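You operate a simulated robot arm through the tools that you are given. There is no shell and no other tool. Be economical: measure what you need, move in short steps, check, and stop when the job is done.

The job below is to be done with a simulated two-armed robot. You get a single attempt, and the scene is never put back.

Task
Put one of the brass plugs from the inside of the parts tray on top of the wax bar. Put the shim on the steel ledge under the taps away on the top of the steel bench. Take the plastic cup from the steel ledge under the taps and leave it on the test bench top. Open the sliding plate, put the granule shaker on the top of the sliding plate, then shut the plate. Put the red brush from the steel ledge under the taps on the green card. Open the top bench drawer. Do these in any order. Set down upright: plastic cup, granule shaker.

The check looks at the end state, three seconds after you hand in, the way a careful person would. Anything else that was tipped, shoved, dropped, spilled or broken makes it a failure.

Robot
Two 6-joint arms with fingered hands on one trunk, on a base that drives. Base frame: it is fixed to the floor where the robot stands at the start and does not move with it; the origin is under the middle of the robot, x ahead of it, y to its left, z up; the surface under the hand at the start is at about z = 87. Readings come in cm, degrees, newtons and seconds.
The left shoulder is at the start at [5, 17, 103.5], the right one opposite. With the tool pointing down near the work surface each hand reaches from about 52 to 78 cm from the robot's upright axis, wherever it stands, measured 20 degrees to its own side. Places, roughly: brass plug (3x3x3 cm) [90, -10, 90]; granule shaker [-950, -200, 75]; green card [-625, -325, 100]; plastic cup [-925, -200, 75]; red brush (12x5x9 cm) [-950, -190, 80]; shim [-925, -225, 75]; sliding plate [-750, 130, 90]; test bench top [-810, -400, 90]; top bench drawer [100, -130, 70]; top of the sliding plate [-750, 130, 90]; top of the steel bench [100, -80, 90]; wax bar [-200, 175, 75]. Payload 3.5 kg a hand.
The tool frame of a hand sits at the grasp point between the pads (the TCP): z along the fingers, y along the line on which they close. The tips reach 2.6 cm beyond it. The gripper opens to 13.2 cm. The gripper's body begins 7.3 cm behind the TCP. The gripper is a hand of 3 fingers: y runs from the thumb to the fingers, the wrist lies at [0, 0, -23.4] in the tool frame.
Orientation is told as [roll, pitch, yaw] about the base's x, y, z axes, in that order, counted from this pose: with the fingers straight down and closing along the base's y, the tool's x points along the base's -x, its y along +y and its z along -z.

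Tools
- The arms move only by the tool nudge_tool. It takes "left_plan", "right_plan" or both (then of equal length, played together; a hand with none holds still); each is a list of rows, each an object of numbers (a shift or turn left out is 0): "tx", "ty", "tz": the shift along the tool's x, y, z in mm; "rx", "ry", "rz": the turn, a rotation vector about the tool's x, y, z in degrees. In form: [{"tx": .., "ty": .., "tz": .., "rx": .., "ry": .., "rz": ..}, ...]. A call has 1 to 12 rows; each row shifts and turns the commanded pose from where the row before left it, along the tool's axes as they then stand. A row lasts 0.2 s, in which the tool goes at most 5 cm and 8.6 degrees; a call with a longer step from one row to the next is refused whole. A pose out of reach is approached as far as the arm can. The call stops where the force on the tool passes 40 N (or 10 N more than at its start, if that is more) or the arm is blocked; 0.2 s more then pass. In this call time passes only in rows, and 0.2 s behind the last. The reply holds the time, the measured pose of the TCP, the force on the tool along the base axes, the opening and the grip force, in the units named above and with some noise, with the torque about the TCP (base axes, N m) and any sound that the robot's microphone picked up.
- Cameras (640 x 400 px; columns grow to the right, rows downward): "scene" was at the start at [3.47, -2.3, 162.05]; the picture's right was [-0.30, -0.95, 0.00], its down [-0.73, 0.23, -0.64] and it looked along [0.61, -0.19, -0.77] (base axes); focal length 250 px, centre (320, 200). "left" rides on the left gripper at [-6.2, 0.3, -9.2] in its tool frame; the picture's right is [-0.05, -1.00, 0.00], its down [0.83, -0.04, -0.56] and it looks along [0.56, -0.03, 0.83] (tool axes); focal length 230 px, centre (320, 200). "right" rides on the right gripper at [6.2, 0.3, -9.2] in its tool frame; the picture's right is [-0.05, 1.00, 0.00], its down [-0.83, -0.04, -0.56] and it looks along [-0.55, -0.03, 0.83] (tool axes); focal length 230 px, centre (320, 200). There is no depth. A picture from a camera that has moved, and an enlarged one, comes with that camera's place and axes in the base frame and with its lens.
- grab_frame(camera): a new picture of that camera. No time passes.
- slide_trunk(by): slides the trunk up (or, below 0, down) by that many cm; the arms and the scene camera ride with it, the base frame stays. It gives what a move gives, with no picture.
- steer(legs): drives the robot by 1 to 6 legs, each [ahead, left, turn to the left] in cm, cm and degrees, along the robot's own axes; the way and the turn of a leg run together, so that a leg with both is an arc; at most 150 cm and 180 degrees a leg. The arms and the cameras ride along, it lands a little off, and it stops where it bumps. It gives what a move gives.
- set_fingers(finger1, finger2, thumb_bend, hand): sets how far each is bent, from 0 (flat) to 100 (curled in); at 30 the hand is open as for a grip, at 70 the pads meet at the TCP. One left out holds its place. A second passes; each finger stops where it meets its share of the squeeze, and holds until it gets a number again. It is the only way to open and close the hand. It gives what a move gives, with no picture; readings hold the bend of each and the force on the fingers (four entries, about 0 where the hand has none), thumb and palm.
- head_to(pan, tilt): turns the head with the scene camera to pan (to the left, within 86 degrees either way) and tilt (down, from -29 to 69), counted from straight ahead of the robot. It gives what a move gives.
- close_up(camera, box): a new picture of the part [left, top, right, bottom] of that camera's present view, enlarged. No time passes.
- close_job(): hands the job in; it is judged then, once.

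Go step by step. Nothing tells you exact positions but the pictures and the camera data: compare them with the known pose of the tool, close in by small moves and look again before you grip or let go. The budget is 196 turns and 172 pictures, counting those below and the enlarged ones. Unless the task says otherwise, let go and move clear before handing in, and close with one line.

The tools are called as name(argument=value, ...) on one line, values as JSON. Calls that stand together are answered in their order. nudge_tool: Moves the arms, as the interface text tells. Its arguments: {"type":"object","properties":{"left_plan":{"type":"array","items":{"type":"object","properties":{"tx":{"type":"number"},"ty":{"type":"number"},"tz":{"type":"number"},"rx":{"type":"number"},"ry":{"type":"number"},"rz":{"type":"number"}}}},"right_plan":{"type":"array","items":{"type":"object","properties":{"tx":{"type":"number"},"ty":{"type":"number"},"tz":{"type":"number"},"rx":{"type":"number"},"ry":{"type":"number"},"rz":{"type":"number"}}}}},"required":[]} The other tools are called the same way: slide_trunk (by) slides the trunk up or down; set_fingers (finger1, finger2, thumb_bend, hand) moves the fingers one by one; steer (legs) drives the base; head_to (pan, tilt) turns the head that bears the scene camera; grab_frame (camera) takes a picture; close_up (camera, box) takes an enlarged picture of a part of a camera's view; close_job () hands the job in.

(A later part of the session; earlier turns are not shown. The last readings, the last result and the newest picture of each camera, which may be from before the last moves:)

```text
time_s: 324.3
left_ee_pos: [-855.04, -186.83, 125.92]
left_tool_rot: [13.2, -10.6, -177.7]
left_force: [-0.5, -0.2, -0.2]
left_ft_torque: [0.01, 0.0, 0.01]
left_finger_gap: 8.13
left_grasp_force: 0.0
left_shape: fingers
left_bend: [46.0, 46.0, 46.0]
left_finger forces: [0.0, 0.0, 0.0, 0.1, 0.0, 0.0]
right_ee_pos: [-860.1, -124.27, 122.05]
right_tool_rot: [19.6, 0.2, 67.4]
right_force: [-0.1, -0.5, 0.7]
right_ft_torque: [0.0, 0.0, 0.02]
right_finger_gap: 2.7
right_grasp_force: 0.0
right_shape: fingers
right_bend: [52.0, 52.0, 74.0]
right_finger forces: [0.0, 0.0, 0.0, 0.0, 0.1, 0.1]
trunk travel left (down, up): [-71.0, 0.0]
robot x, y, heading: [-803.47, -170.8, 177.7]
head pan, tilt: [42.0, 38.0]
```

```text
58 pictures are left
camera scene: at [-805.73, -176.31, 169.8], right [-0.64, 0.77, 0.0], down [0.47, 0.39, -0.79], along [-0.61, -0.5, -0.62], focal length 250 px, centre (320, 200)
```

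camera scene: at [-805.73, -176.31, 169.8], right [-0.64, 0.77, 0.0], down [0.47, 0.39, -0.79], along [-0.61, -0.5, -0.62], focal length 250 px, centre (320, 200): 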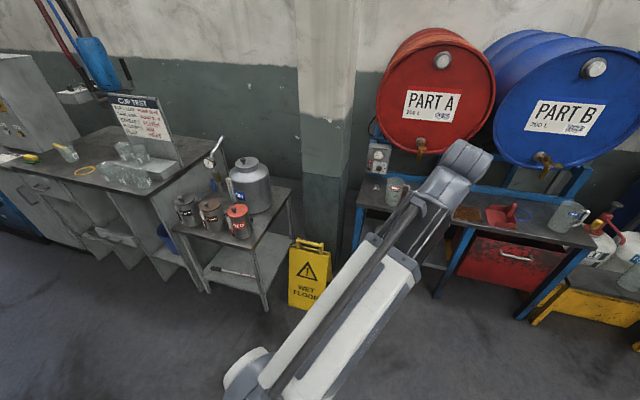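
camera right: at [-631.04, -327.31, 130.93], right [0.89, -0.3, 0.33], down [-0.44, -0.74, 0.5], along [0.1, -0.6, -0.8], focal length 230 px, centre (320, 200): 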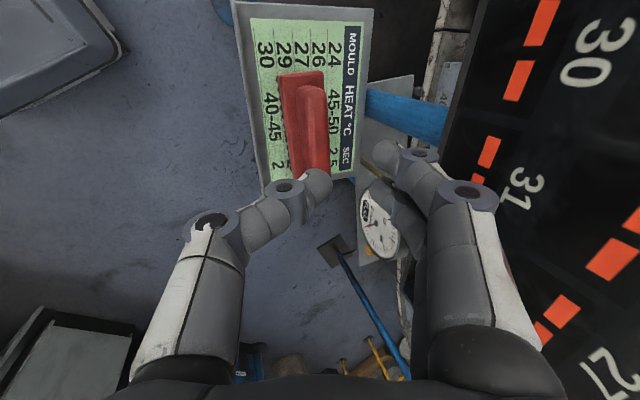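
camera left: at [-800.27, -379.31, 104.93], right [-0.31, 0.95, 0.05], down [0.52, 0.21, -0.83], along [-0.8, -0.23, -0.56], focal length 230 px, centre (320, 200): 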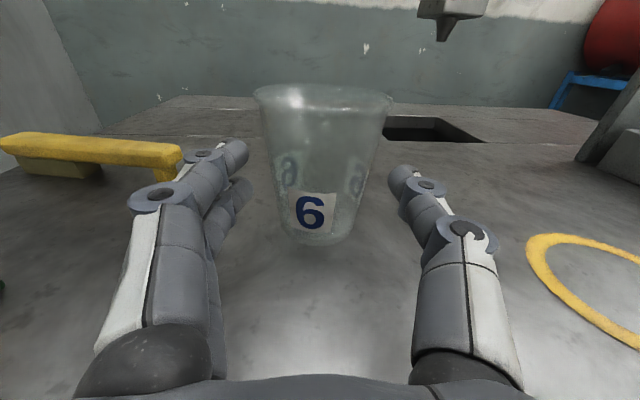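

Blocked on the right by the roller cart, most likely. I check the cup on the test bench and the shim area from here.

close_up(camera="scene", box=[340, 150, 460, 230])

close_up(camera="scene", box=[0, 110, 160, 220])

```text
5.00 times, centred on (400, 190) of scene
camera zoom: at [-805.73, -176.31, 169.8], right [-0.64, 0.77, 0.0], down [0.47, 0.39, -0.79], along [-0.61, -0.5, -0.62], focal length 1252 px, centre (-80, 250)
```

zoom: 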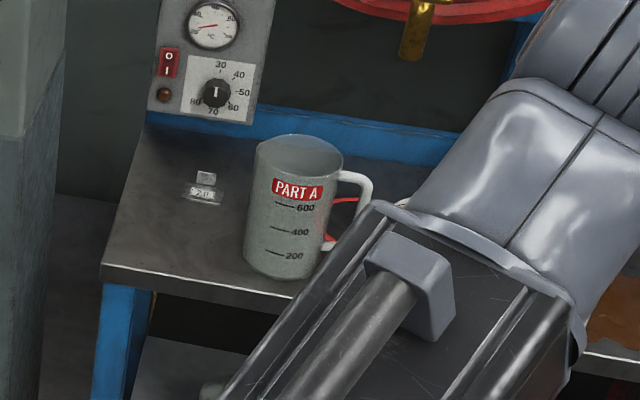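

```text
3.64 times, centred on (80, 165) of scene
camera zoom: at [-805.73, -176.31, 169.8], right [-0.64, 0.77, 0.0], down [0.47, 0.39, -0.79], along [-0.61, -0.5, -0.62], focal length 910 px, centre (1193, 327)
```

zoom: 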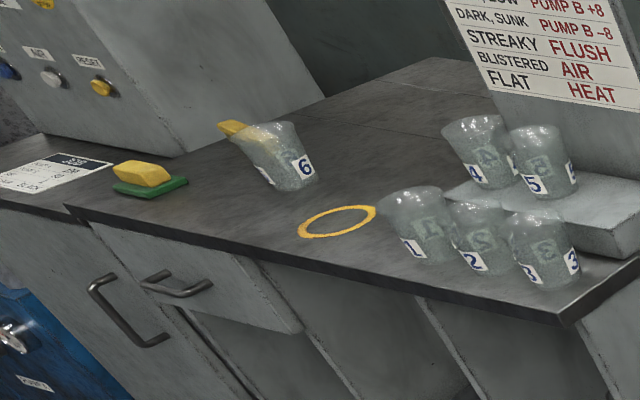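

Cup 6 stands upright. The shim is a small plate with an upright tab ("2.0") at about [-928,-230.5], tab facing the front. I level and turn the left hand so it closes front-to-back, and drive nearer.

nudge_tool(left_plan=[{"rx": 6.6}, {"rx": 6.6}, {"ry": 5.3}, {"ry": 5.3}, {"rz": 8.2}, {"rz": 8.2}, {"rz": 8.2}, {"rz": 8.2}, {"rz": 8.2}, {"rz": 8.2}, {"rz": 8.2}, {"rz": 8.2}])

steer(legs=[[0, 12, 0], [0, 0, 12], [58, -8, 0]])

nudge_tool(left_plan=[{"rz": 7}, {"rz": 7}])

```text
time_s: 326.9
left_ee_pos: [-855.55, -187.16, 124.9]
left_tool_rot: [11.0, 10.0, 119.4]
left_force: [-0.6, 0.9, -0.2]
left_ft_torque: [-0.01, 0.01, 0.03]
left_finger_gap: 8.11
left_grasp_force: 0.1
left_shape: fingers
left_bend: [46.0, 46.0, 46.0]
left_finger forces: [0.1, 0.1, 0.0, 0.1, 0.0, 0.1]
left hand out of reach, approached as far as the arm can: row 1, 2, 3, 4
right_ee_pos: [-860.12, -124.39, 122.19]
right_tool_rot: [19.6, 0.2, 67.4]
right_force: [-0.5, 0.0, -0.2]
right_ft_torque: [-0.01, 0.02, 0.05]
right_finger_gap: 2.71
right_grasp_force: 0.1
right_shape: fingers
right_bend: [52.0, 52.0, 74.0]
right_finger forces: [0.1, 0.0, 0.1, 0.0, 0.0, 0.0]
trunk travel left (down, up): [-71.0, 0.0]
robot x, y, heading: [-803.36, -170.44, 177.6]
head pan, tilt: [42.0, 38.0]
```

```text
time_s: 331.9
left_ee_pos: [-911.69, -212.73, 124.9]
left_tool_rot: [11.1, 10.0, 131.8]
left_force: [0.0, -0.6, -0.1]
left_ft_torque: [0.01, 0.01, 0.0]
left_finger_gap: 8.11
left_grasp_force: 0.1
left_shape: fingers
left_bend: [46.0, 46.0, 46.0]
left_finger forces: [0.1, 0.0, 0.1, 0.1, 0.0, 0.1]
right_ee_pos: [-929.59, -152.46, 122.21]
right_tool_rot: [19.7, 0.2, 79.8]
right_force: [-0.7, -0.6, -0.2]
right_ft_torque: [0.01, -0.03, -0.03]
right_finger_gap: 2.73
right_grasp_force: 0.0
right_shape: fingers
right_bend: [52.0, 52.0, 74.0]
right_finger forces: [0.0, 0.1, 0.0, 0.0, 0.0, 0.0]
trunk travel left (down, up): [-71.0, 0.0]
robot x, y, heading: [-864.19, -185.57, -170.1]
head pan, tilt: [42.0, 38.0]
```

```text
time_s: 332.5
left_ee_pos: [-911.51, -212.73, 125.13]
left_tool_rot: [8.4, 12.4, 117.8]
left_force: [-0.2, 0.8, -0.7]
left_ft_torque: [-0.02, 0.0, 0.0]
left_finger_gap: 8.13
left_grasp_force: 0.1
left_shape: fingers
left_bend: [46.0, 46.0, 46.0]
left_finger forces: [0.1, 0.0, 0.0, 0.0, 0.0, 0.0]
right_ee_pos: [-929.48, -152.35, 122.16]
right_tool_rot: [19.6, 0.2, 79.9]
right_force: [0.2, 0.2, 0.2]
right_ft_torque: [0.0, -0.01, 0.02]
right_finger_gap: 2.7
right_grasp_force: 0.0
right_shape: fingers
right_bend: [52.0, 52.0, 74.0]
right_finger forces: [0.0, 0.0, 0.1, 0.0, 0.1, 0.0]
trunk travel left (down, up): [-71.0, 0.0]
robot x, y, heading: [-864.08, -185.3, -170.1]
head pan, tilt: [42.0, 38.0]
```

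The left hand is too high and close in to level; I lower it and swing it left, then forward toward the shim.

nudge_tool(left_plan=[{"rz": 8, "tz": 40}, {"tz": 40}, {"tz": 40, "tx": 20}, {"tx": 45}, {"tx": 45}, {"tx": 10, "ty": 30}])

steer(legs=[[9, 0, 0]])

grab_frame(camera="left")

```text
time_s: 333.9
left_ee_pos: [-913.77, -216.06, 113.37]
left_tool_rot: [6.7, 14.7, 110.3]
left_force: [-0.9, 0.6, 0.2]
left_ft_torque: [-0.02, 0.04, -0.01]
left_finger_gap: 8.13
left_grasp_force: 0.0
left_shape: fingers
left_bend: [46.0, 46.0, 46.0]
left_finger forces: [0.0, 0.0, 0.1, 0.0, 0.0, 0.0]
left hand out of reach, approached as far as the arm can: row 1, 3, 4, 5, 6
right_ee_pos: [-929.55, -152.41, 122.23]
right_tool_rot: [19.6, 0.2, 79.8]
right_force: [-0.2, -0.7, 0.3]
right_ft_torque: [0.04, -0.02, 0.0]
right_finger_gap: 2.68
right_grasp_force: 0.0
right_shape: fingers
right_bend: [52.0, 52.0, 74.0]
right_finger forces: [0.0, 0.0, 0.1, 0.0, 0.0, 0.0]
trunk travel left (down, up): [-71.0, 0.0]
robot x, y, heading: [-864.03, -185.34, -169.9]
head pan, tilt: [42.0, 38.0]
```

```text
time_s: 335.0
left_ee_pos: [-922.69, -217.8, 113.52]
left_tool_rot: [6.8, 14.8, 110.4]
left_force: [0.1, -0.6, -0.2]
left_ft_torque: [0.01, -0.01, 0.01]
left_finger_gap: 8.13
left_grasp_force: 0.0
left_shape: fingers
left_bend: [46.0, 46.0, 46.0]
left_finger forces: [0.0, 0.1, 0.0, 0.0, 0.1, 0.0]
right_ee_pos: [-938.54, -154.1, 122.02]
right_tool_rot: [19.5, 0.1, 80.0]
right_force: [0.3, 0.1, -0.6]
right_ft_torque: [0.0, -0.03, -0.01]
right_finger_gap: 2.71
right_grasp_force: 0.1
right_shape: fingers
right_bend: [52.0, 52.0, 74.0]
right_finger forces: [0.1, 0.0, 0.2, 0.0, 0.0, 0.0]
trunk travel left (down, up): [-71.0, 0.0]
robot x, y, heading: [-873.01, -186.73, -169.7]
head pan, tilt: [42.0, 38.0]
```

```text
55 pictures are left
camera left: at [-924.77, -209.76, 120.71], right [0.92, 0.36, -0.13], down [0.33, -0.58, 0.74], along [0.2, -0.72, -0.66], focal length 230 px, centre (320, 200)
```

left: 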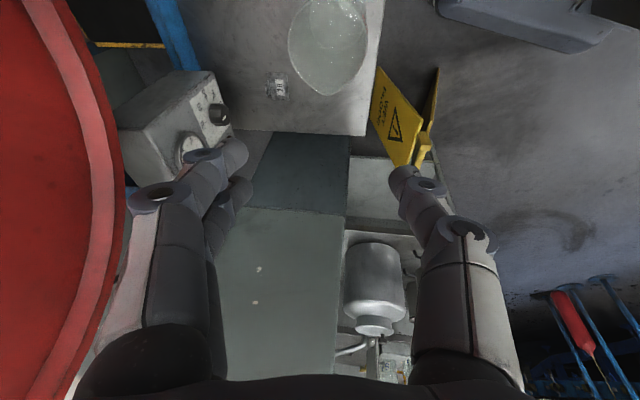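

The left wrist can't level in this turn; the mirrored one (y pointing back) should suit it. I back off and rotate the hand the other way round.

steer(legs=[[-22, 0, 0]])

nudge_tool(left_plan=[{"rz": -8.2}, {"rz": -8.2}, {"rz": -8.2}, {"rz": -8.2}, {"rz": -8.2}, {"rz": -8.2}, {"rz": -8.2}, {"rz": -8.2}, {"rz": -8.2}, {"rz": -8.2}, {"rz": -8.2}, {"rz": -8.2}])

nudge_tool(left_plan=[{"rz": -8.2}, {"rz": -8.2}, {"rz": -8.2}, {"rz": -8.2}, {"rz": -8.2}, {"rz": -8.2}, {"rz": -8.2}, {"rz": -8.2}, {"rz": -8.2}, {"rz": -8.2}])

```text
time_s: 336.7
left_ee_pos: [-900.6, -213.86, 113.58]
left_tool_rot: [6.9, 14.7, 110.3]
left_force: [0.8, -0.1, -0.9]
left_ft_torque: [-0.02, 0.0, -0.02]
left_finger_gap: 8.12
left_grasp_force: 0.0
left_shape: fingers
left_bend: [46.0, 46.0, 46.0]
left_finger forces: [0.0, 0.1, 0.0, 0.0, 0.0, 0.1]
right_ee_pos: [-916.5, -149.94, 122.4]
right_tool_rot: [19.7, 0.3, 79.8]
right_force: [0.5, -0.3, -0.2]
right_ft_torque: [-0.02, 0.02, 0.01]
right_finger_gap: 2.7
right_grasp_force: 0.1
right_shape: fingers
right_bend: [52.0, 52.0, 74.0]
right_finger forces: [0.0, 0.1, 0.0, 0.0, 0.0, 0.0]
trunk travel left (down, up): [-71.0, 0.0]
robot x, y, heading: [-851.41, -183.27, -170.0]
head pan, tilt: [42.0, 38.0]
```

```text
time_s: 339.3
left_ee_pos: [-900.7, -213.78, 113.6]
left_tool_rot: [13.6, -8.8, -153.1]
left_force: [0.3, 0.5, 0.1]
left_ft_torque: [0.01, -0.01, 0.04]
left_finger_gap: 8.11
left_grasp_force: 0.1
left_shape: fingers
left_bend: [46.0, 46.0, 46.0]
left_finger forces: [0.0, 0.0, 0.1, 0.0, 0.0, 0.0]
right_ee_pos: [-916.61, -150.05, 122.13]
right_tool_rot: [19.6, 0.2, 79.7]
right_force: [-0.4, -0.7, -0.6]
right_ft_torque: [-0.01, -0.01, -0.01]
right_finger_gap: 2.71
right_grasp_force: 0.1
right_shape: fingers
right_bend: [52.0, 52.0, 74.0]
right_finger forces: [0.1, 0.1, 0.0, 0.0, 0.0, 0.0]
trunk travel left (down, up): [-71.0, 0.0]
robot x, y, heading: [-850.79, -183.05, -170.2]
head pan, tilt: [42.0, 38.0]
```

```text
time_s: 341.5
left_ee_pos: [-900.76, -213.81, 113.54]
left_tool_rot: [-7.0, -14.8, -69.0]
left_force: [0.4, 0.0, -0.3]
left_ft_torque: [0.01, 0.01, 0.01]
left_finger_gap: 8.12
left_grasp_force: 0.0
left_shape: fingers
left_bend: [46.0, 46.0, 46.0]
left_finger forces: [0.1, 0.0, 0.0, 0.0, 0.0, 0.0]
right_ee_pos: [-916.65, -150.12, 122.14]
right_tool_rot: [19.7, 0.2, 79.7]
right_force: [0.3, -0.6, -0.7]
right_ft_torque: [0.03, 0.01, 0.01]
right_finger_gap: 2.69
right_grasp_force: 0.0
right_shape: fingers
right_bend: [52.0, 52.0, 74.0]
right_finger forces: [0.1, 0.0, 0.1, 0.0, 0.0, 0.0]
trunk travel left (down, up): [-71.0, 0.0]
robot x, y, heading: [-851.16, -183.0, -170.0]
head pan, tilt: [42.0, 38.0]
```

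The tilt is simply left over in the commanded pose; I level it now.

nudge_tool(left_plan=[{"rx": -7}, {"ry": 7.4}, {"ry": 7.4}, {"tz": 30}])

```text
time_s: 342.5
left_ee_pos: [-900.58, -214.63, 110.49]
left_tool_rot: [-0.2, -15.8, -69.3]
left_force: [-0.4, 0.7, 0.4]
left_ft_torque: [-0.03, -0.03, 0.0]
left_finger_gap: 8.14
left_grasp_force: 0.1
left_shape: fingers
left_bend: [46.0, 46.0, 46.0]
left_finger forces: [0.0, 0.1, 0.0, 0.1, 0.0, 0.0]
left hand out of reach, approached as far as the arm can: row 2, 3
right_ee_pos: [-916.57, -149.9, 121.98]
right_tool_rot: [19.5, 0.2, 79.9]
right_force: [-0.1, 0.0, 0.3]
right_ft_torque: [0.02, 0.01, 0.0]
right_finger_gap: 2.72
right_grasp_force: 0.1
right_shape: fingers
right_bend: [52.0, 52.0, 74.0]
right_finger forces: [0.1, 0.0, 0.0, 0.0, 0.0, 0.0]
trunk travel left (down, up): [-71.0, 0.0]
robot x, y, heading: [-851.06, -183.21, -169.9]
head pan, tilt: [42.0, 38.0]
```

nudge_tool(left_plan=[{"ty": -40, "tz": 20}, {"ty": -40, "tz": 20}, {"ry": 7.4}, {"ry": 7.4}])

```text
time_s: 343.5
left_ee_pos: [-907.31, -218.47, 106.75]
left_tool_rot: [-0.2, -16.2, -69.2]
left_force: [-0.5, -0.8, -0.2]
left_ft_torque: [0.02, 0.03, -0.05]
left_finger_gap: 8.12
left_grasp_force: 0.1
left_shape: fingers
left_bend: [46.0, 46.0, 46.0]
left_finger forces: [0.0, 0.0, 0.0, 0.1, 0.1, 0.0]
left hand out of reach, approached as far as the arm can: row 3, 4
right_ee_pos: [-916.52, -150.08, 122.2]
right_tool_rot: [19.6, 0.2, 79.8]
right_force: [0.0, 1.0, -0.3]
right_ft_torque: [0.01, -0.01, 0.04]
right_finger_gap: 2.72
right_grasp_force: 0.0
right_shape: fingers
right_bend: [52.0, 52.0, 74.0]
right_finger forces: [0.0, 0.0, 0.0, 0.0, 0.0, 0.1]
trunk travel left (down, up): [-71.0, 0.0]
robot x, y, heading: [-851.21, -183.07, -169.8]
head pan, tilt: [42.0, 38.0]
```

nudge_tool(left_plan=[{"tz": 25}, {"tz": 25}, {"tz": 25}])

```text
time_s: 344.3
left_ee_pos: [-906.86, -220.38, 99.51]
left_tool_rot: [-0.2, -16.2, -69.2]
left_force: [-0.8, -0.3, 0.3]
left_ft_torque: [0.04, 0.02, 0.01]
left_finger_gap: 8.13
left_grasp_force: 0.1
left_shape: fingers
left_bend: [46.0, 46.0, 46.0]
left_finger forces: [0.0, 0.0, 0.0, 0.0, 0.0, 0.0]
right_ee_pos: [-916.67, -150.05, 122.14]
right_tool_rot: [19.6, 0.2, 79.7]
right_force: [0.2, 0.1, -0.3]
right_ft_torque: [-0.01, 0.01, -0.01]
right_finger_gap: 2.68
right_grasp_force: 0.0
right_shape: fingers
right_bend: [52.0, 52.0, 74.0]
right_finger forces: [0.0, 0.1, 0.0, 0.0, 0.1, 0.0]
trunk travel left (down, up): [-71.0, 0.0]
robot x, y, heading: [-851.02, -182.93, -169.9]
head pan, tilt: [42.0, 38.0]
```

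The left arm won't level, but the right one is healthy: I'll take the shim with the right hand (and later the shaker with the left, pointing forward as with the cup). I level the right hand, pull it in, and turn the base.

nudge_tool(right_plan=[{"ty": -40}, {"ty": -40}, {"rx": 6.5}, {"rx": 6.5}, {"rx": 6.6}, {"rz": 8}, {"rz": 8}, {"rz": 8}, {"rz": 8}])

set_fingers(hand="right", finger1=56, finger2=56, thumb_bend=56)

steer(legs=[[0, 0, 45], [8, -8, 0]])

grab_frame(camera="right")

```text
time_s: 346.3
left_ee_pos: [-906.97, -220.41, 99.59]
left_tool_rot: [-0.2, -16.3, -69.3]
left_force: [-0.2, 0.5, 0.4]
left_ft_torque: [0.05, -0.04, 0.02]
left_finger_gap: 8.13
left_grasp_force: 0.1
left_shape: fingers
left_bend: [46.0, 46.0, 46.0]
left_finger forces: [0.0, 0.0, 0.1, 0.0, 0.0, 0.0]
right_ee_pos: [-909.05, -151.33, 119.46]
right_tool_rot: [-0.3, 0.2, 47.7]
right_force: [0.6, 0.0, -0.1]
right_ft_torque: [0.0, 0.01, -0.01]
right_finger_gap: 2.72
right_grasp_force: 0.1
right_shape: fingers
right_bend: [52.0, 52.0, 74.0]
right_finger forces: [0.0, 0.1, 0.2, 0.0, 0.1, 0.0]
trunk travel left (down, up): [-71.0, 0.0]
robot x, y, heading: [-851.07, -182.89, -169.8]
head pan, tilt: [42.0, 38.0]
```

```text
time_s: 347.3
left_ee_pos: [-906.89, -220.3, 99.58]
left_tool_rot: [-0.1, -16.2, -69.3]
left_force: [0.7, 0.1, -0.3]
left_ft_torque: [0.02, 0.01, 0.03]
left_finger_gap: 8.12
left_grasp_force: 0.0
left_shape: fingers
left_bend: [46.0, 46.0, 46.0]
left_finger forces: [0.0, 0.0, 0.1, 0.0, 0.0, 0.1]
right_ee_pos: [-909.25, -151.31, 119.41]
right_tool_rot: [-0.1, 0.1, 47.8]
right_force: [0.1, -0.7, 0.5]
right_ft_torque: [0.01, 0.01, -0.03]
right_finger_gap: 4.79
right_grasp_force: 0.1
right_shape: fingers
right_bend: [56.0, 56.0, 56.0]
right_finger forces: [0.1, 0.0, 0.1, 0.1, 0.0, 0.0]
trunk travel left (down, up): [-71.0, 0.0]
robot x, y, heading: [-851.03, -182.88, -169.9]
head pan, tilt: [42.0, 38.0]
```

```text
time_s: 350.6
left_ee_pos: [-874.27, -251.32, 99.54]
left_tool_rot: [-0.1, -16.3, -23.4]
left_force: [-0.8, -0.3, -0.3]
left_ft_torque: [-0.02, -0.05, 0.01]
left_finger_gap: 8.15
left_grasp_force: 0.1
left_shape: fingers
left_bend: [46.0, 46.0, 46.0]
left_finger forces: [0.0, 0.1, 0.0, 0.1, 0.0, 0.0]
right_ee_pos: [-925.48, -204.95, 119.44]
right_tool_rot: [-0.2, 0.2, 93.7]
right_force: [-0.3, -1.2, -0.2]
right_ft_torque: [0.02, -0.03, -0.01]
right_finger_gap: 4.79
right_grasp_force: 0.0
right_shape: fingers
right_bend: [56.0, 56.0, 56.0]
right_finger forces: [0.0, 0.1, 0.0, 0.1, 0.0, 0.1]
trunk travel left (down, up): [-71.0, 0.0]
robot x, y, heading: [-862.19, -185.29, -123.9]
head pan, tilt: [42.0, 38.0]
```

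```text
54 pictures are left
camera right: at [-925.33, -211.05, 128.52], right [-1.0, -0.01, 0.0], down [-0.01, 0.83, 0.55], along [0.0, 0.55, -0.83], focal length 230 px, centre (320, 200)
```

right: 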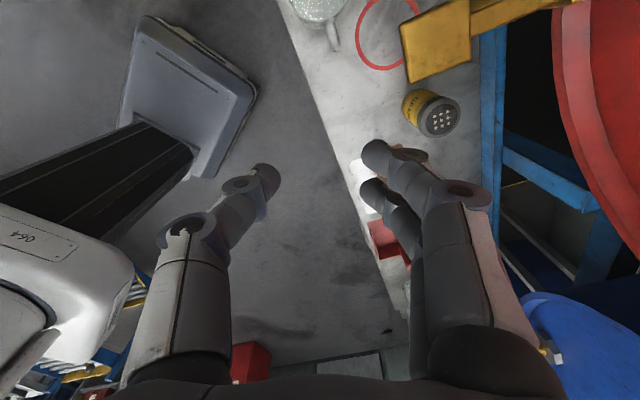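

I step back from the tap, move left past it, and then approach the shim.

nudge_tool(right_plan=[{"ty": -40}, {"ty": -30}, {"rz": -8}, {"rz": -8}, {"tx": 45}, {"tx": 45}, {"tx": 45}, {"tx": 45}, {"tx": 45}, {"tz": 45}, {"tz": 45}, {"tz": 30}])

steer(legs=[[7, -3, 0]])

grab_frame(camera="right")

```text
time_s: 353.2
left_ee_pos: [-874.13, -251.39, 99.68]
left_tool_rot: [-0.2, -16.2, -23.5]
left_force: [0.9, 0.7, -0.3]
left_ft_torque: [-0.02, 0.0, 0.0]
left_finger_gap: 8.14
left_grasp_force: 0.1
left_shape: fingers
left_bend: [46.0, 46.0, 46.0]
left_finger forces: [0.1, 0.0, 0.0, 0.0, 0.0, 0.1]
right_ee_pos: [-910.65, -225.47, 107.54]
right_tool_rot: [-0.1, 0.2, 109.8]
right_force: [0.8, 0.2, -0.1]
right_ft_torque: [0.01, 0.01, -0.02]
right_finger_gap: 4.76
right_grasp_force: 0.0
right_shape: fingers
right_bend: [56.0, 56.0, 56.0]
right_finger forces: [0.1, 0.1, 0.0, 0.0, 0.0, 0.0]
trunk travel left (down, up): [-71.0, 0.0]
robot x, y, heading: [-862.11, -185.22, -123.9]
head pan, tilt: [42.0, 38.0]
```

```text
time_s: 354.2
left_ee_pos: [-880.67, -255.3, 99.5]
left_tool_rot: [0.0, -16.3, -23.3]
left_force: [-0.8, -0.4, -0.1]
left_ft_torque: [0.01, -0.02, 0.01]
left_finger_gap: 8.15
left_grasp_force: 0.1
left_shape: fingers
left_bend: [46.0, 46.0, 46.0]
left_finger forces: [0.0, 0.0, 0.0, 0.0, 0.1, 0.0]
right_ee_pos: [-917.27, -229.59, 107.4]
right_tool_rot: [-0.1, 0.3, 109.9]
right_force: [0.5, -0.4, -0.5]
right_ft_torque: [0.02, -0.03, 0.03]
right_finger_gap: 4.81
right_grasp_force: 0.1
right_shape: fingers
right_bend: [56.0, 56.0, 56.0]
right_finger forces: [0.1, 0.0, 0.1, 0.0, 0.0, 0.0]
trunk travel left (down, up): [-71.0, 0.0]
robot x, y, heading: [-868.43, -189.4, -123.9]
head pan, tilt: [42.0, 38.0]
```

```text
53 pictures are left
camera right: at [-915.44, -235.37, 116.59], right [-0.96, -0.29, 0.0], down [-0.24, 0.8, 0.55], along [-0.16, 0.53, -0.83], focal length 230 px, centre (320, 200)
```

right: 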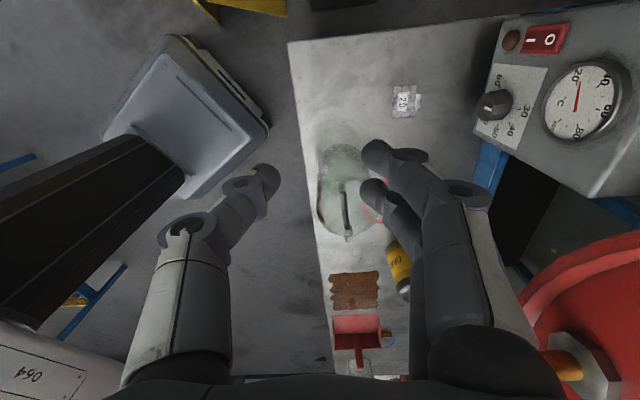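

close_up(camera="right", box=[360, 60, 460, 140])

```text
5.00 times, centred on (410, 100) of right
camera zoom: at [-915.44, -235.37, 116.59], right [-0.96, -0.29, 0.0], down [-0.24, 0.8, 0.55], along [-0.16, 0.53, -0.83], focal length 1150 px, centre (-130, 700)
```

zoom: 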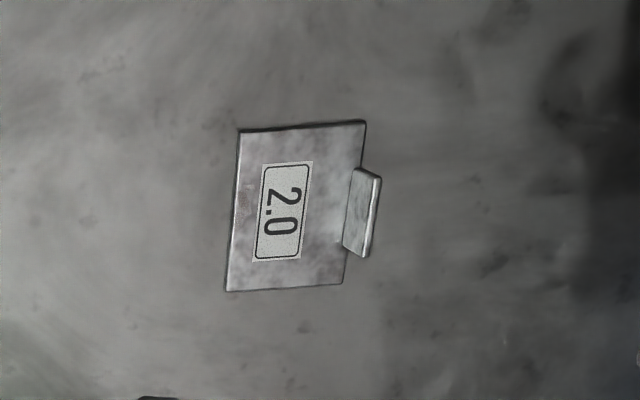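

By two views the tab is at about [-933.4,-232.8], z≈75.7 (ledge top ≈74.7). I move above it and down partway.

nudge_tool(right_plan=[{"ty": 40, "tx": -6}, {"ty": 40, "tx": -6}, {"ty": 40, "tx": -6}, {"ty": 42, "tx": -7}, {"tz": 45}, {"tz": 45}, {"tz": 45}, {"tz": 45}])

grab_frame(camera="right")

```text
time_s: 356.0
left_ee_pos: [-880.43, -255.32, 99.63]
left_tool_rot: [-0.2, -16.2, -23.4]
left_force: [-0.6, -0.2, -0.2]
left_ft_torque: [0.02, 0.01, 0.0]
left_finger_gap: 8.13
left_grasp_force: 0.2
left_shape: fingers
left_bend: [46.0, 46.0, 46.0]
left_finger forces: [0.0, 0.1, 0.1, 0.1, 0.1, 0.1]
right_ee_pos: [-933.07, -232.61, 89.5]
right_tool_rot: [-0.1, 0.2, 109.7]
right_force: [1.9, 1.9, 1.9]
right_ft_torque: [-0.02, 0.03, -0.04]
right_finger_gap: 4.4
right_grasp_force: 1.5
right_shape: fingers
right_bend: [58.0, 56.0, 56.0]
right_finger forces: [2.6, 0.1, 0.1, 0.0, 0.0, 0.0]
trunk travel left (down, up): [-71.0, 0.0]
robot x, y, heading: [-868.62, -189.12, -124.0]
head pan, tilt: [42.0, 38.0]
```

```text
51 pictures are left
camera right: at [-931.29, -238.39, 98.62], right [-0.96, -0.29, 0.0], down [-0.24, 0.8, 0.55], along [-0.16, 0.53, -0.83], focal length 230 px, centre (320, 200)
```

right: 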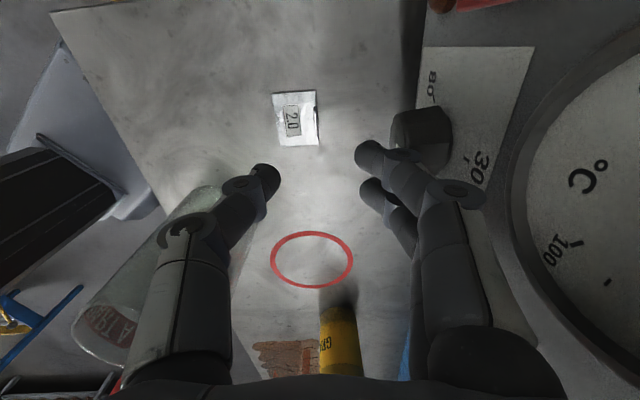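

A finger touches the gauge knob behind the shim. I back off at once and tilt the hand 25° so it comes in under the knob.

nudge_tool(right_plan=[{"ty": -30}, {"ty": -35}, {"rx": -8.3}, {"rx": -8.3}, {"rx": -8.4}])

set_fingers(hand="right", finger1=60, finger2=60, thumb_bend=60)

grab_frame(camera="right")

```text
time_s: 357.2
left_ee_pos: [-880.45, -255.18, 99.58]
left_tool_rot: [-0.2, -16.2, -23.3]
left_force: [0.6, 0.4, 0.5]
left_ft_torque: [0.03, -0.01, -0.01]
left_finger_gap: 8.14
left_grasp_force: 0.0
left_shape: fingers
left_bend: [46.0, 46.0, 46.0]
left_finger forces: [0.0, 0.0, 0.0, 0.0, 0.0, 0.0]
right_ee_pos: [-927.05, -230.43, 89.48]
right_tool_rot: [25.1, 0.3, 109.8]
right_force: [0.4, 0.5, -0.6]
right_ft_torque: [0.01, -0.01, -0.03]
right_finger_gap: 4.72
right_grasp_force: 0.2
right_shape: fingers
right_bend: [56.0, 56.0, 56.0]
right_finger forces: [0.0, 0.0, 0.1, 0.0, 0.0, 0.1]
trunk travel left (down, up): [-71.0, 0.0]
robot x, y, heading: [-868.57, -189.18, -124.2]
head pan, tilt: [42.0, 38.0]
```

```text
time_s: 358.2
left_ee_pos: [-880.49, -255.38, 99.53]
left_tool_rot: [-0.2, -16.2, -23.4]
left_force: [-0.4, 0.8, 0.8]
left_ft_torque: [0.01, -0.02, -0.01]
left_finger_gap: 8.13
left_grasp_force: 0.1
left_shape: fingers
left_bend: [46.0, 46.0, 46.0]
left_finger forces: [0.0, 0.1, 0.0, 0.1, 0.1, 0.1]
right_ee_pos: [-926.88, -230.44, 89.46]
right_tool_rot: [24.8, 0.3, 109.8]
right_force: [-0.4, 0.2, 0.5]
right_ft_torque: [-0.01, 0.0, 0.0]
right_finger_gap: 3.58
right_grasp_force: 0.1
right_shape: fingers
right_bend: [60.0, 60.0, 60.0]
right_finger forces: [0.0, 0.0, 0.0, 0.2, 0.0, 0.0]
trunk travel left (down, up): [-71.0, 0.0]
robot x, y, heading: [-868.8, -189.14, -124.1]
head pan, tilt: [42.0, 38.0]
```

```text
50 pictures are left
camera right: at [-921.5, -234.93, 97.84], right [-0.87, -0.26, 0.42], down [-0.02, 0.88, 0.48], along [-0.49, 0.41, -0.77], focal length 230 px, centre (320, 200)
```

right: 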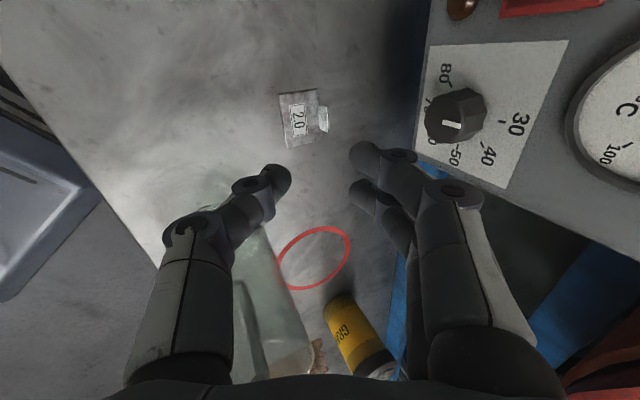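

nudge_tool(right_plan=[{"ty": 7, "tz": 40}, {"tz": 40}, {"tz": 25}])

close_up(camera="right", box=[220, 60, 420, 220])

```text
time_s: 359.0
left_ee_pos: [-880.48, -255.27, 99.59]
left_tool_rot: [-0.2, -16.1, -23.4]
left_force: [0.3, 0.2, 0.5]
left_ft_torque: [0.02, 0.01, 0.01]
left_finger_gap: 8.16
left_grasp_force: 0.0
left_shape: fingers
left_bend: [46.0, 46.0, 46.0]
left_finger forces: [0.1, 0.0, 0.1, 0.0, 0.0, 0.0]
right_ee_pos: [-932.06, -232.06, 80.37]
right_tool_rot: [25.0, 0.3, 109.7]
right_force: [0.9, -0.5, 1.8]
right_ft_torque: [-0.02, -0.04, 0.02]
right_finger_gap: 3.4
right_grasp_force: 0.8
right_shape: fingers
right_bend: [60.0, 60.0, 61.0]
right_finger forces: [0.0, 0.0, 0.1, 0.0, 2.1, 0.0]
trunk travel left (down, up): [-71.0, 0.0]
robot x, y, heading: [-868.43, -189.21, -124.1]
head pan, tilt: [42.0, 38.0]
```

```text
2.50 times, centred on (320, 140) of right
camera zoom: at [-926.48, -236.62, 88.75], right [-0.87, -0.26, 0.42], down [-0.02, 0.88, 0.48], along [-0.49, 0.41, -0.77], focal length 575 px, centre (320, 350)
```

zoom: 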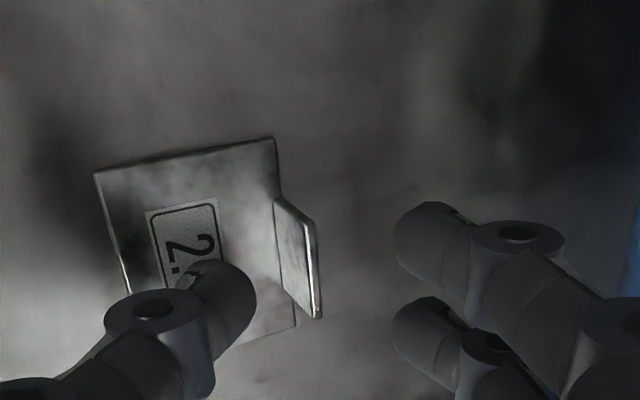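

nudge_tool(right_plan=[{"tz": -4}, {"tx": 8}, {"tz": 1}])

set_fingers(hand="right", finger1=74, finger2=74, thumb_bend=72)

close_up(camera="right", box=[220, 60, 420, 220])

```text
time_s: 359.8
left_ee_pos: [-880.35, -255.33, 99.48]
left_tool_rot: [-0.2, -16.2, -23.3]
left_force: [-0.6, -0.6, -0.5]
left_ft_torque: [0.0, -0.01, -0.03]
left_finger_gap: 8.11
left_grasp_force: 0.1
left_shape: fingers
left_bend: [46.0, 46.0, 46.0]
left_finger forces: [0.0, 0.0, 0.0, 0.0, 0.1, 0.1]
right_ee_pos: [-931.37, -232.86, 80.44]
right_tool_rot: [24.9, 0.2, 109.8]
right_force: [-0.1, -0.4, 0.0]
right_ft_torque: [0.0, -0.04, 0.03]
right_finger_gap: 3.49
right_grasp_force: 0.1
right_shape: fingers
right_bend: [60.0, 60.0, 60.0]
right_finger forces: [0.0, 0.0, 0.0, 0.0, 0.1, 0.1]
trunk travel left (down, up): [-71.0, 0.0]
robot x, y, heading: [-868.46, -189.14, -123.9]
head pan, tilt: [42.0, 38.0]
```

```text
time_s: 360.8
left_ee_pos: [-880.5, -255.37, 99.56]
left_tool_rot: [-0.2, -16.2, -23.4]
left_force: [-0.1, -0.7, 0.4]
left_ft_torque: [0.02, 0.03, -0.01]
left_finger_gap: 8.12
left_grasp_force: 0.0
left_shape: fingers
left_bend: [46.0, 46.0, 46.0]
left_finger forces: [0.0, 0.1, 0.0, 0.0, 0.0, 0.1]
right_ee_pos: [-931.47, -232.89, 80.41]
right_tool_rot: [24.8, 0.3, 109.8]
right_force: [0.0, 0.7, 0.2]
right_ft_torque: [0.0, -0.02, -0.01]
right_finger_gap: 0.0
right_grasp_force: 0.0
right_shape: fingers
right_bend: [73.0, 73.0, 71.0]
right_finger forces: [0.0, 0.1, 0.1, 0.1, 0.1, 0.0]
trunk travel left (down, up): [-71.0, 0.0]
robot x, y, heading: [-868.31, -189.1, -123.9]
head pan, tilt: [42.0, 38.0]
```

```text
2.50 times, centred on (320, 140) of right
camera zoom: at [-925.94, -237.39, 88.95], right [-0.87, -0.26, 0.42], down [-0.02, 0.88, 0.48], along [-0.49, 0.41, -0.77], focal length 575 px, centre (320, 350)
```

zoom: 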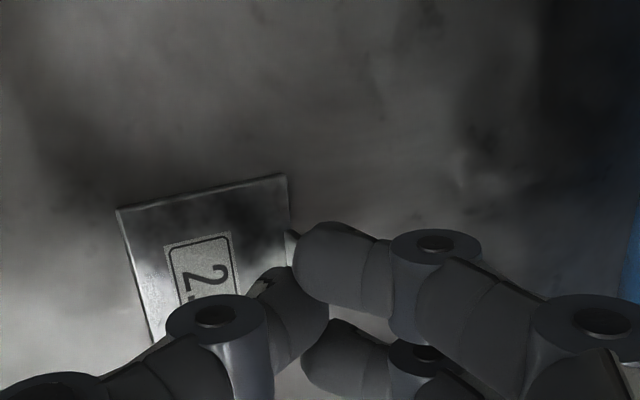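

Closed above the tab. I open, go 2 cm lower along the tool, and close again.

set_fingers(hand="right", finger1=60, finger2=60, thumb_bend=67)

nudge_tool(right_plan=[{"tz": 8}, {"tz": 6}, {"tz": 5}])

close_up(camera="right", box=[220, 60, 420, 220])

```text
time_s: 361.8
left_ee_pos: [-880.52, -255.25, 99.52]
left_tool_rot: [-0.3, -16.2, -23.4]
left_force: [1.7, 0.6, -0.1]
left_ft_torque: [0.0, -0.01, 0.01]
left_finger_gap: 8.13
left_grasp_force: 0.1
left_shape: fingers
left_bend: [46.0, 46.0, 46.0]
left_finger forces: [0.0, 0.1, 0.0, 0.0, 0.0, 0.1]
right_ee_pos: [-931.37, -232.85, 80.46]
right_tool_rot: [24.9, 0.2, 109.8]
right_force: [0.5, -0.4, 0.1]
right_ft_torque: [-0.01, -0.02, -0.02]
right_finger_gap: 2.37
right_grasp_force: 0.1
right_shape: fingers
right_bend: [60.0, 60.0, 67.0]
right_finger forces: [0.0, 0.1, 0.0, 0.0, 0.0, 0.0]
trunk travel left (down, up): [-71.0, 0.0]
robot x, y, heading: [-868.81, -189.37, -123.9]
head pan, tilt: [42.0, 38.0]
```

```text
time_s: 362.6
left_ee_pos: [-880.46, -255.24, 99.8]
left_tool_rot: [-0.2, -16.2, -23.4]
left_force: [1.4, 0.5, 0.2]
left_ft_torque: [0.0, 0.01, 0.04]
left_finger_gap: 8.12
left_grasp_force: 0.0
left_shape: fingers
left_bend: [46.0, 46.0, 46.0]
left_finger forces: [0.0, 0.0, 0.0, 0.1, 0.1, 0.1]
right_ee_pos: [-932.16, -233.34, 78.96]
right_tool_rot: [24.9, 0.2, 109.8]
right_force: [2.3, 1.0, 10.6]
right_ft_torque: [0.07, -0.01, -0.03]
right_finger_gap: 1.81
right_grasp_force: 5.5
right_shape: fingers
right_bend: [60.0, 60.0, 71.0]
right_finger forces: [0.0, 0.1, 0.0, 0.1, 11.2, 0.0]
trunk travel left (down, up): [-71.0, 0.0]
robot x, y, heading: [-867.99, -189.15, -123.9]
head pan, tilt: [42.0, 38.0]
```

```text
2.50 times, centred on (320, 140) of right
camera zoom: at [-926.64, -237.67, 87.42], right [-0.87, -0.26, 0.42], down [-0.02, 0.88, 0.48], along [-0.49, 0.41, -0.77], focal length 575 px, centre (320, 350)
```

zoom: 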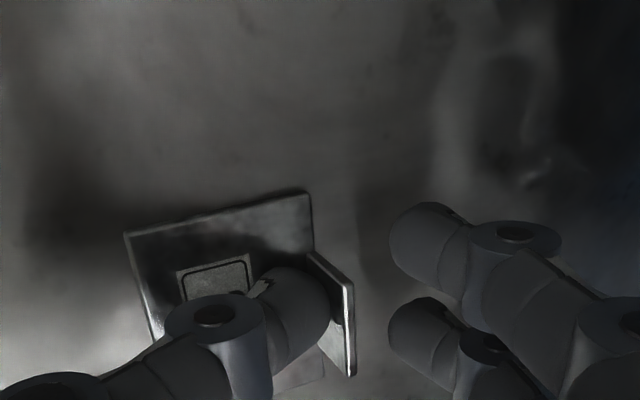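

set_fingers(hand="right", finger1=78, finger2=78, thumb_bend=72)

nudge_tool(right_plan=[{"tz": -10}, {"tz": -15}])

close_up(camera="right", box=[220, 60, 420, 220])

```text
time_s: 363.6
left_ee_pos: [-880.43, -255.21, 99.58]
left_tool_rot: [-0.2, -16.1, -23.5]
left_force: [1.3, 0.5, -0.6]
left_ft_torque: [0.0, -0.03, 0.01]
left_finger_gap: 8.15
left_grasp_force: 0.1
left_shape: fingers
left_bend: [46.0, 46.0, 46.0]
left_finger forces: [0.0, 0.0, 0.0, 0.0, 0.1, 0.0]
right_ee_pos: [-932.24, -233.12, 78.75]
right_tool_rot: [24.9, 0.3, 109.8]
right_force: [0.1, 0.1, 0.2]
right_ft_torque: [0.03, -0.02, -0.01]
right_finger_gap: 0.03
right_grasp_force: 16.3
right_shape: fingers
right_bend: [74.0, 72.0, 73.0]
right_finger forces: [7.0, 6.3, 0.0, 0.0, 18.6, 0.0]
trunk travel left (down, up): [-71.0, 0.0]
robot x, y, heading: [-868.48, -189.34, -123.8]
head pan, tilt: [42.0, 38.0]
```

```text
time_s: 364.2
left_ee_pos: [-880.55, -255.29, 99.47]
left_tool_rot: [-0.2, -16.2, -23.4]
left_force: [-0.1, -0.5, -0.1]
left_ft_torque: [0.0, 0.0, 0.03]
left_finger_gap: 8.15
left_grasp_force: 0.0
left_shape: fingers
left_bend: [46.0, 46.0, 46.0]
left_finger forces: [0.0, 0.0, 0.0, 0.0, 0.1, 0.0]
right_ee_pos: [-931.15, -232.78, 81.15]
right_tool_rot: [24.9, 0.2, 109.8]
right_force: [-0.3, 0.0, 0.1]
right_ft_torque: [0.02, 0.0, 0.02]
right_finger_gap: 0.09
right_grasp_force: 5.7
right_shape: fingers
right_bend: [77.0, 74.0, 71.0]
right_finger forces: [3.0, 3.4, 0.1, 0.0, 4.7, 0.0]
trunk travel left (down, up): [-71.0, 0.0]
robot x, y, heading: [-868.56, -189.41, -123.8]
head pan, tilt: [42.0, 38.0]
```

```text
2.50 times, centred on (320, 140) of right
camera zoom: at [-925.62, -237.35, 89.55], right [-0.87, -0.26, 0.42], down [-0.02, 0.88, 0.48], along [-0.49, 0.41, -0.77], focal length 575 px, centre (320, 350)
```

zoom: 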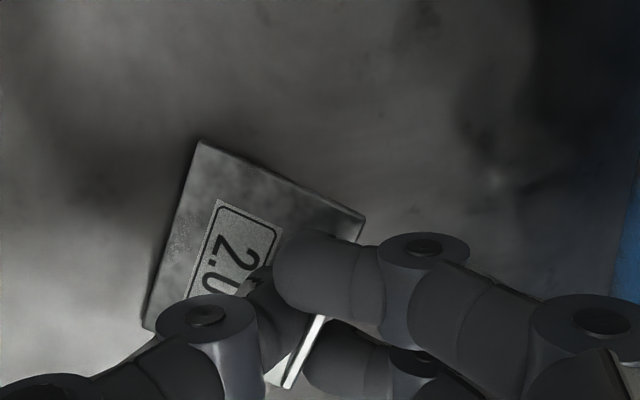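

nudge_tool(right_plan=[{"tz": -20}])

close_up(camera="right", box=[220, 60, 420, 220])

```text
time_s: 364.6
left_ee_pos: [-880.48, -255.19, 99.53]
left_tool_rot: [-0.2, -16.1, -23.5]
left_force: [0.8, 1.0, -0.7]
left_ft_torque: [0.01, 0.01, -0.01]
left_finger_gap: 8.14
left_grasp_force: 0.1
left_shape: fingers
left_bend: [46.0, 46.0, 46.0]
left_finger forces: [0.0, 0.0, 0.1, 0.1, 0.0, 0.0]
right_ee_pos: [-930.35, -232.53, 82.8]
right_tool_rot: [24.9, 0.3, 109.8]
right_force: [1.0, -0.2, -0.3]
right_ft_torque: [-0.03, -0.01, 0.0]
right_finger_gap: 0.09
right_grasp_force: 5.1
right_shape: fingers
right_bend: [77.0, 74.0, 71.0]
right_finger forces: [2.4, 3.3, 0.0, 0.1, 5.1, 0.0]
trunk travel left (down, up): [-71.0, 0.0]
robot x, y, heading: [-868.23, -189.29, -124.4]
head pan, tilt: [42.0, 38.0]
```

```text
2.50 times, centred on (320, 140) of right
camera zoom: at [-924.89, -237.07, 91.28], right [-0.87, -0.26, 0.42], down [-0.02, 0.88, 0.48], along [-0.49, 0.41, -0.77], focal length 575 px, centre (320, 350)
```

zoom: 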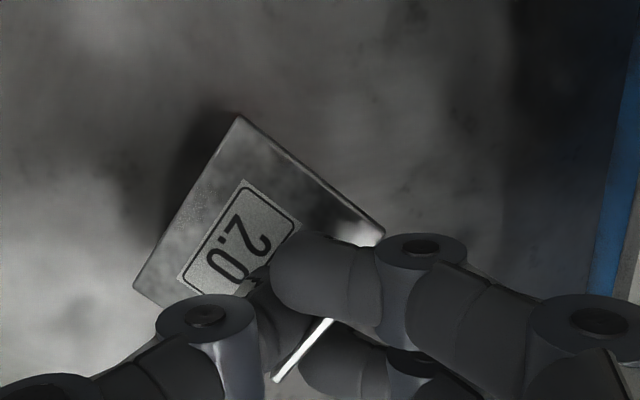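

set_fingers(hand="right", finger1=79, finger2=79, thumb_bend=76)

nudge_tool(right_plan=[{"tz": -25}, {"tz": -25}])

close_up(camera="right", box=[220, 60, 420, 220])

```text
time_s: 365.6
left_ee_pos: [-880.59, -255.27, 99.43]
left_tool_rot: [-0.2, -16.2, -23.4]
left_force: [0.0, -0.1, -0.6]
left_ft_torque: [0.03, 0.0, -0.01]
left_finger_gap: 8.13
left_grasp_force: 0.1
left_shape: fingers
left_bend: [46.0, 46.0, 46.0]
left_finger forces: [0.0, 0.0, 0.0, 0.1, 0.0, 0.0]
right_ee_pos: [-930.24, -232.43, 82.95]
right_tool_rot: [24.9, 0.2, 109.9]
right_force: [0.2, -0.5, -0.5]
right_ft_torque: [0.01, 0.0, -0.01]
right_finger_gap: 0.0
right_grasp_force: 9.0
right_shape: fingers
right_bend: [77.0, 76.0, 72.0]
right_finger forces: [0.0, 7.0, 0.0, 0.0, 10.8, 0.0]
trunk travel left (down, up): [-71.0, 0.0]
robot x, y, heading: [-868.72, -189.52, -124.0]
head pan, tilt: [42.0, 38.0]
```

```text
time_s: 366.2
left_ee_pos: [-880.34, -255.32, 99.57]
left_tool_rot: [-0.3, -16.2, -23.4]
left_force: [0.4, 0.4, 0.4]
left_ft_torque: [0.02, 0.0, 0.0]
left_finger_gap: 8.13
left_grasp_force: 0.1
left_shape: fingers
left_bend: [46.0, 46.0, 46.0]
left_finger forces: [0.1, 0.0, 0.1, 0.0, 0.0, 0.0]
right_ee_pos: [-928.23, -231.83, 87.28]
right_tool_rot: [24.9, 0.2, 109.7]
right_force: [-0.9, 0.3, -0.7]
right_ft_torque: [0.01, 0.01, -0.02]
right_finger_gap: 0.02
right_grasp_force: 9.1
right_shape: fingers
right_bend: [77.0, 76.0, 72.0]
right_finger forces: [0.0, 7.0, 0.0, 0.1, 10.9, 0.0]
trunk travel left (down, up): [-71.0, 0.0]
robot x, y, heading: [-868.81, -189.18, -123.9]
head pan, tilt: [42.0, 38.0]
```

```text
2.50 times, centred on (320, 140) of right
camera zoom: at [-922.75, -236.3, 95.75], right [-0.87, -0.26, 0.42], down [-0.02, 0.88, 0.48], along [-0.49, 0.41, -0.77], focal length 575 px, centre (320, 350)
```

zoom: 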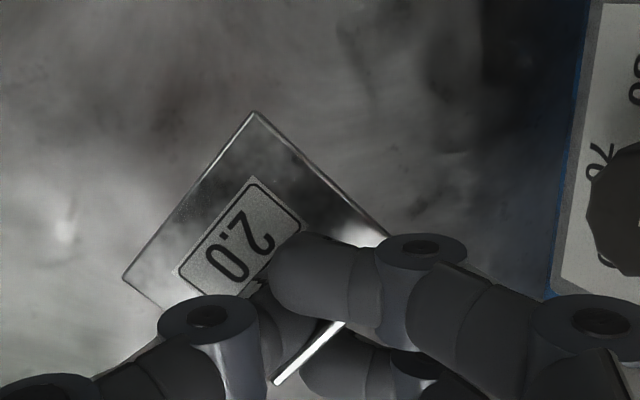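

The shim is now held firmly between finger and thumb. I lift it out along the tool axis, back away, and unwind the left hand.

nudge_tool(right_plan=[{"tz": -45}, {"tz": -45}, {"tz": -45}, {"ty": -40}, {"ty": -40}])

steer(legs=[[-25, -10, 0], [0, 0, -37]])

nudge_tool(left_plan=[{"rz": 8.3}, {"rz": 8.3}, {"rz": 8.3}, {"rz": 8.3}, {"rz": 8.3}, {"rz": 8.3}, {"rz": 8.3}, {"rz": 8.3}, {"rz": 8.3}, {"rz": 8.3}, {"rz": 8.3}, {"rz": 8.3}])

nudge_tool(left_plan=[{"rx": 8}, {"rx": 8}])

```text
time_s: 367.4
left_ee_pos: [-880.41, -255.32, 99.63]
left_tool_rot: [-0.2, -16.2, -23.5]
left_force: [0.7, 0.5, 0.6]
left_ft_torque: [0.01, 0.04, -0.02]
left_finger_gap: 8.13
left_grasp_force: 0.0
left_shape: fingers
left_bend: [46.0, 46.0, 46.0]
left_finger forces: [0.0, 0.0, 0.1, 0.1, 0.0, 0.0]
right_ee_pos: [-915.77, -227.61, 96.45]
right_tool_rot: [25.1, 0.2, 109.8]
right_force: [0.2, -0.4, -0.1]
right_ft_torque: [0.01, 0.01, 0.0]
right_finger_gap: 0.0
right_grasp_force: 9.6
right_shape: fingers
right_bend: [77.0, 76.0, 72.0]
right_finger forces: [0.0, 7.4, 0.1, 0.1, 11.0, 0.1]
trunk travel left (down, up): [-71.0, 0.0]
robot x, y, heading: [-868.46, -189.21, -124.0]
head pan, tilt: [42.0, 38.0]
```

```text
time_s: 371.1
left_ee_pos: [-912.9, -208.77, 99.51]
left_tool_rot: [-0.2, -16.1, -60.7]
left_force: [0.0, -0.1, 0.1]
left_ft_torque: [0.01, -0.01, 0.01]
left_finger_gap: 8.13
left_grasp_force: 0.0
left_shape: fingers
left_bend: [46.0, 46.0, 46.0]
left_finger forces: [0.0, 0.1, 0.0, 0.0, 0.0, 0.1]
right_ee_pos: [-924.29, -165.36, 96.34]
right_tool_rot: [25.0, 0.2, 72.4]
right_force: [0.2, -0.3, -0.3]
right_ft_torque: [0.01, 0.02, 0.0]
right_finger_gap: 0.02
right_grasp_force: 9.7
right_shape: fingers
right_bend: [77.0, 76.0, 72.0]
right_finger forces: [0.0, 7.3, 0.0, 0.0, 10.9, 0.1]
trunk travel left (down, up): [-71.0, 0.0]
robot x, y, heading: [-863.61, -163.35, -161.2]
head pan, tilt: [42.0, 38.0]
```

```text
time_s: 373.6
left_ee_pos: [-912.82, -208.77, 99.48]
left_tool_rot: [16.0, 2.4, -160.1]
left_force: [0.3, 0.6, 0.4]
left_ft_torque: [0.03, -0.02, 0.01]
left_finger_gap: 8.15
left_grasp_force: 0.1
left_shape: fingers
left_bend: [46.0, 46.0, 46.0]
left_finger forces: [0.1, 0.1, 0.0, 0.0, 0.0, 0.1]
right_ee_pos: [-924.25, -165.36, 96.44]
right_tool_rot: [24.9, 0.2, 72.4]
right_force: [-0.2, -0.2, -0.4]
right_ft_torque: [0.02, 0.0, 0.02]
right_finger_gap: 0.01
right_grasp_force: 9.1
right_shape: fingers
right_bend: [77.0, 76.0, 72.0]
right_finger forces: [0.0, 7.3, 0.0, 0.1, 11.0, 0.0]
trunk travel left (down, up): [-71.0, 0.0]
robot x, y, heading: [-863.08, -163.18, -161.7]
head pan, tilt: [42.0, 38.0]
```

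```text
time_s: 374.2
left_ee_pos: [-912.9, -208.85, 99.6]
left_tool_rot: [16.0, 2.5, -160.1]
left_force: [0.0, 0.3, 0.1]
left_ft_torque: [0.0, 0.03, -0.02]
left_finger_gap: 8.16
left_grasp_force: 0.1
left_shape: fingers
left_bend: [46.0, 46.0, 46.0]
left_finger forces: [0.0, 0.1, 0.0, 0.1, 0.1, 0.1]
left hand out of reach, approached as far as the arm can: row 1, 2
right_ee_pos: [-924.27, -165.33, 96.35]
right_tool_rot: [24.9, 0.2, 72.4]
right_force: [-0.2, -0.9, 0.0]
right_ft_torque: [0.02, 0.0, 0.01]
right_finger_gap: 0.0
right_grasp_force: 8.7
right_shape: fingers
right_bend: [77.0, 76.0, 72.0]
right_finger forces: [0.0, 7.3, 0.0, 0.0, 11.0, 0.0]
trunk travel left (down, up): [-71.0, 0.0]
robot x, y, heading: [-863.46, -163.66, -161.4]
head pan, tilt: [42.0, 38.0]
```

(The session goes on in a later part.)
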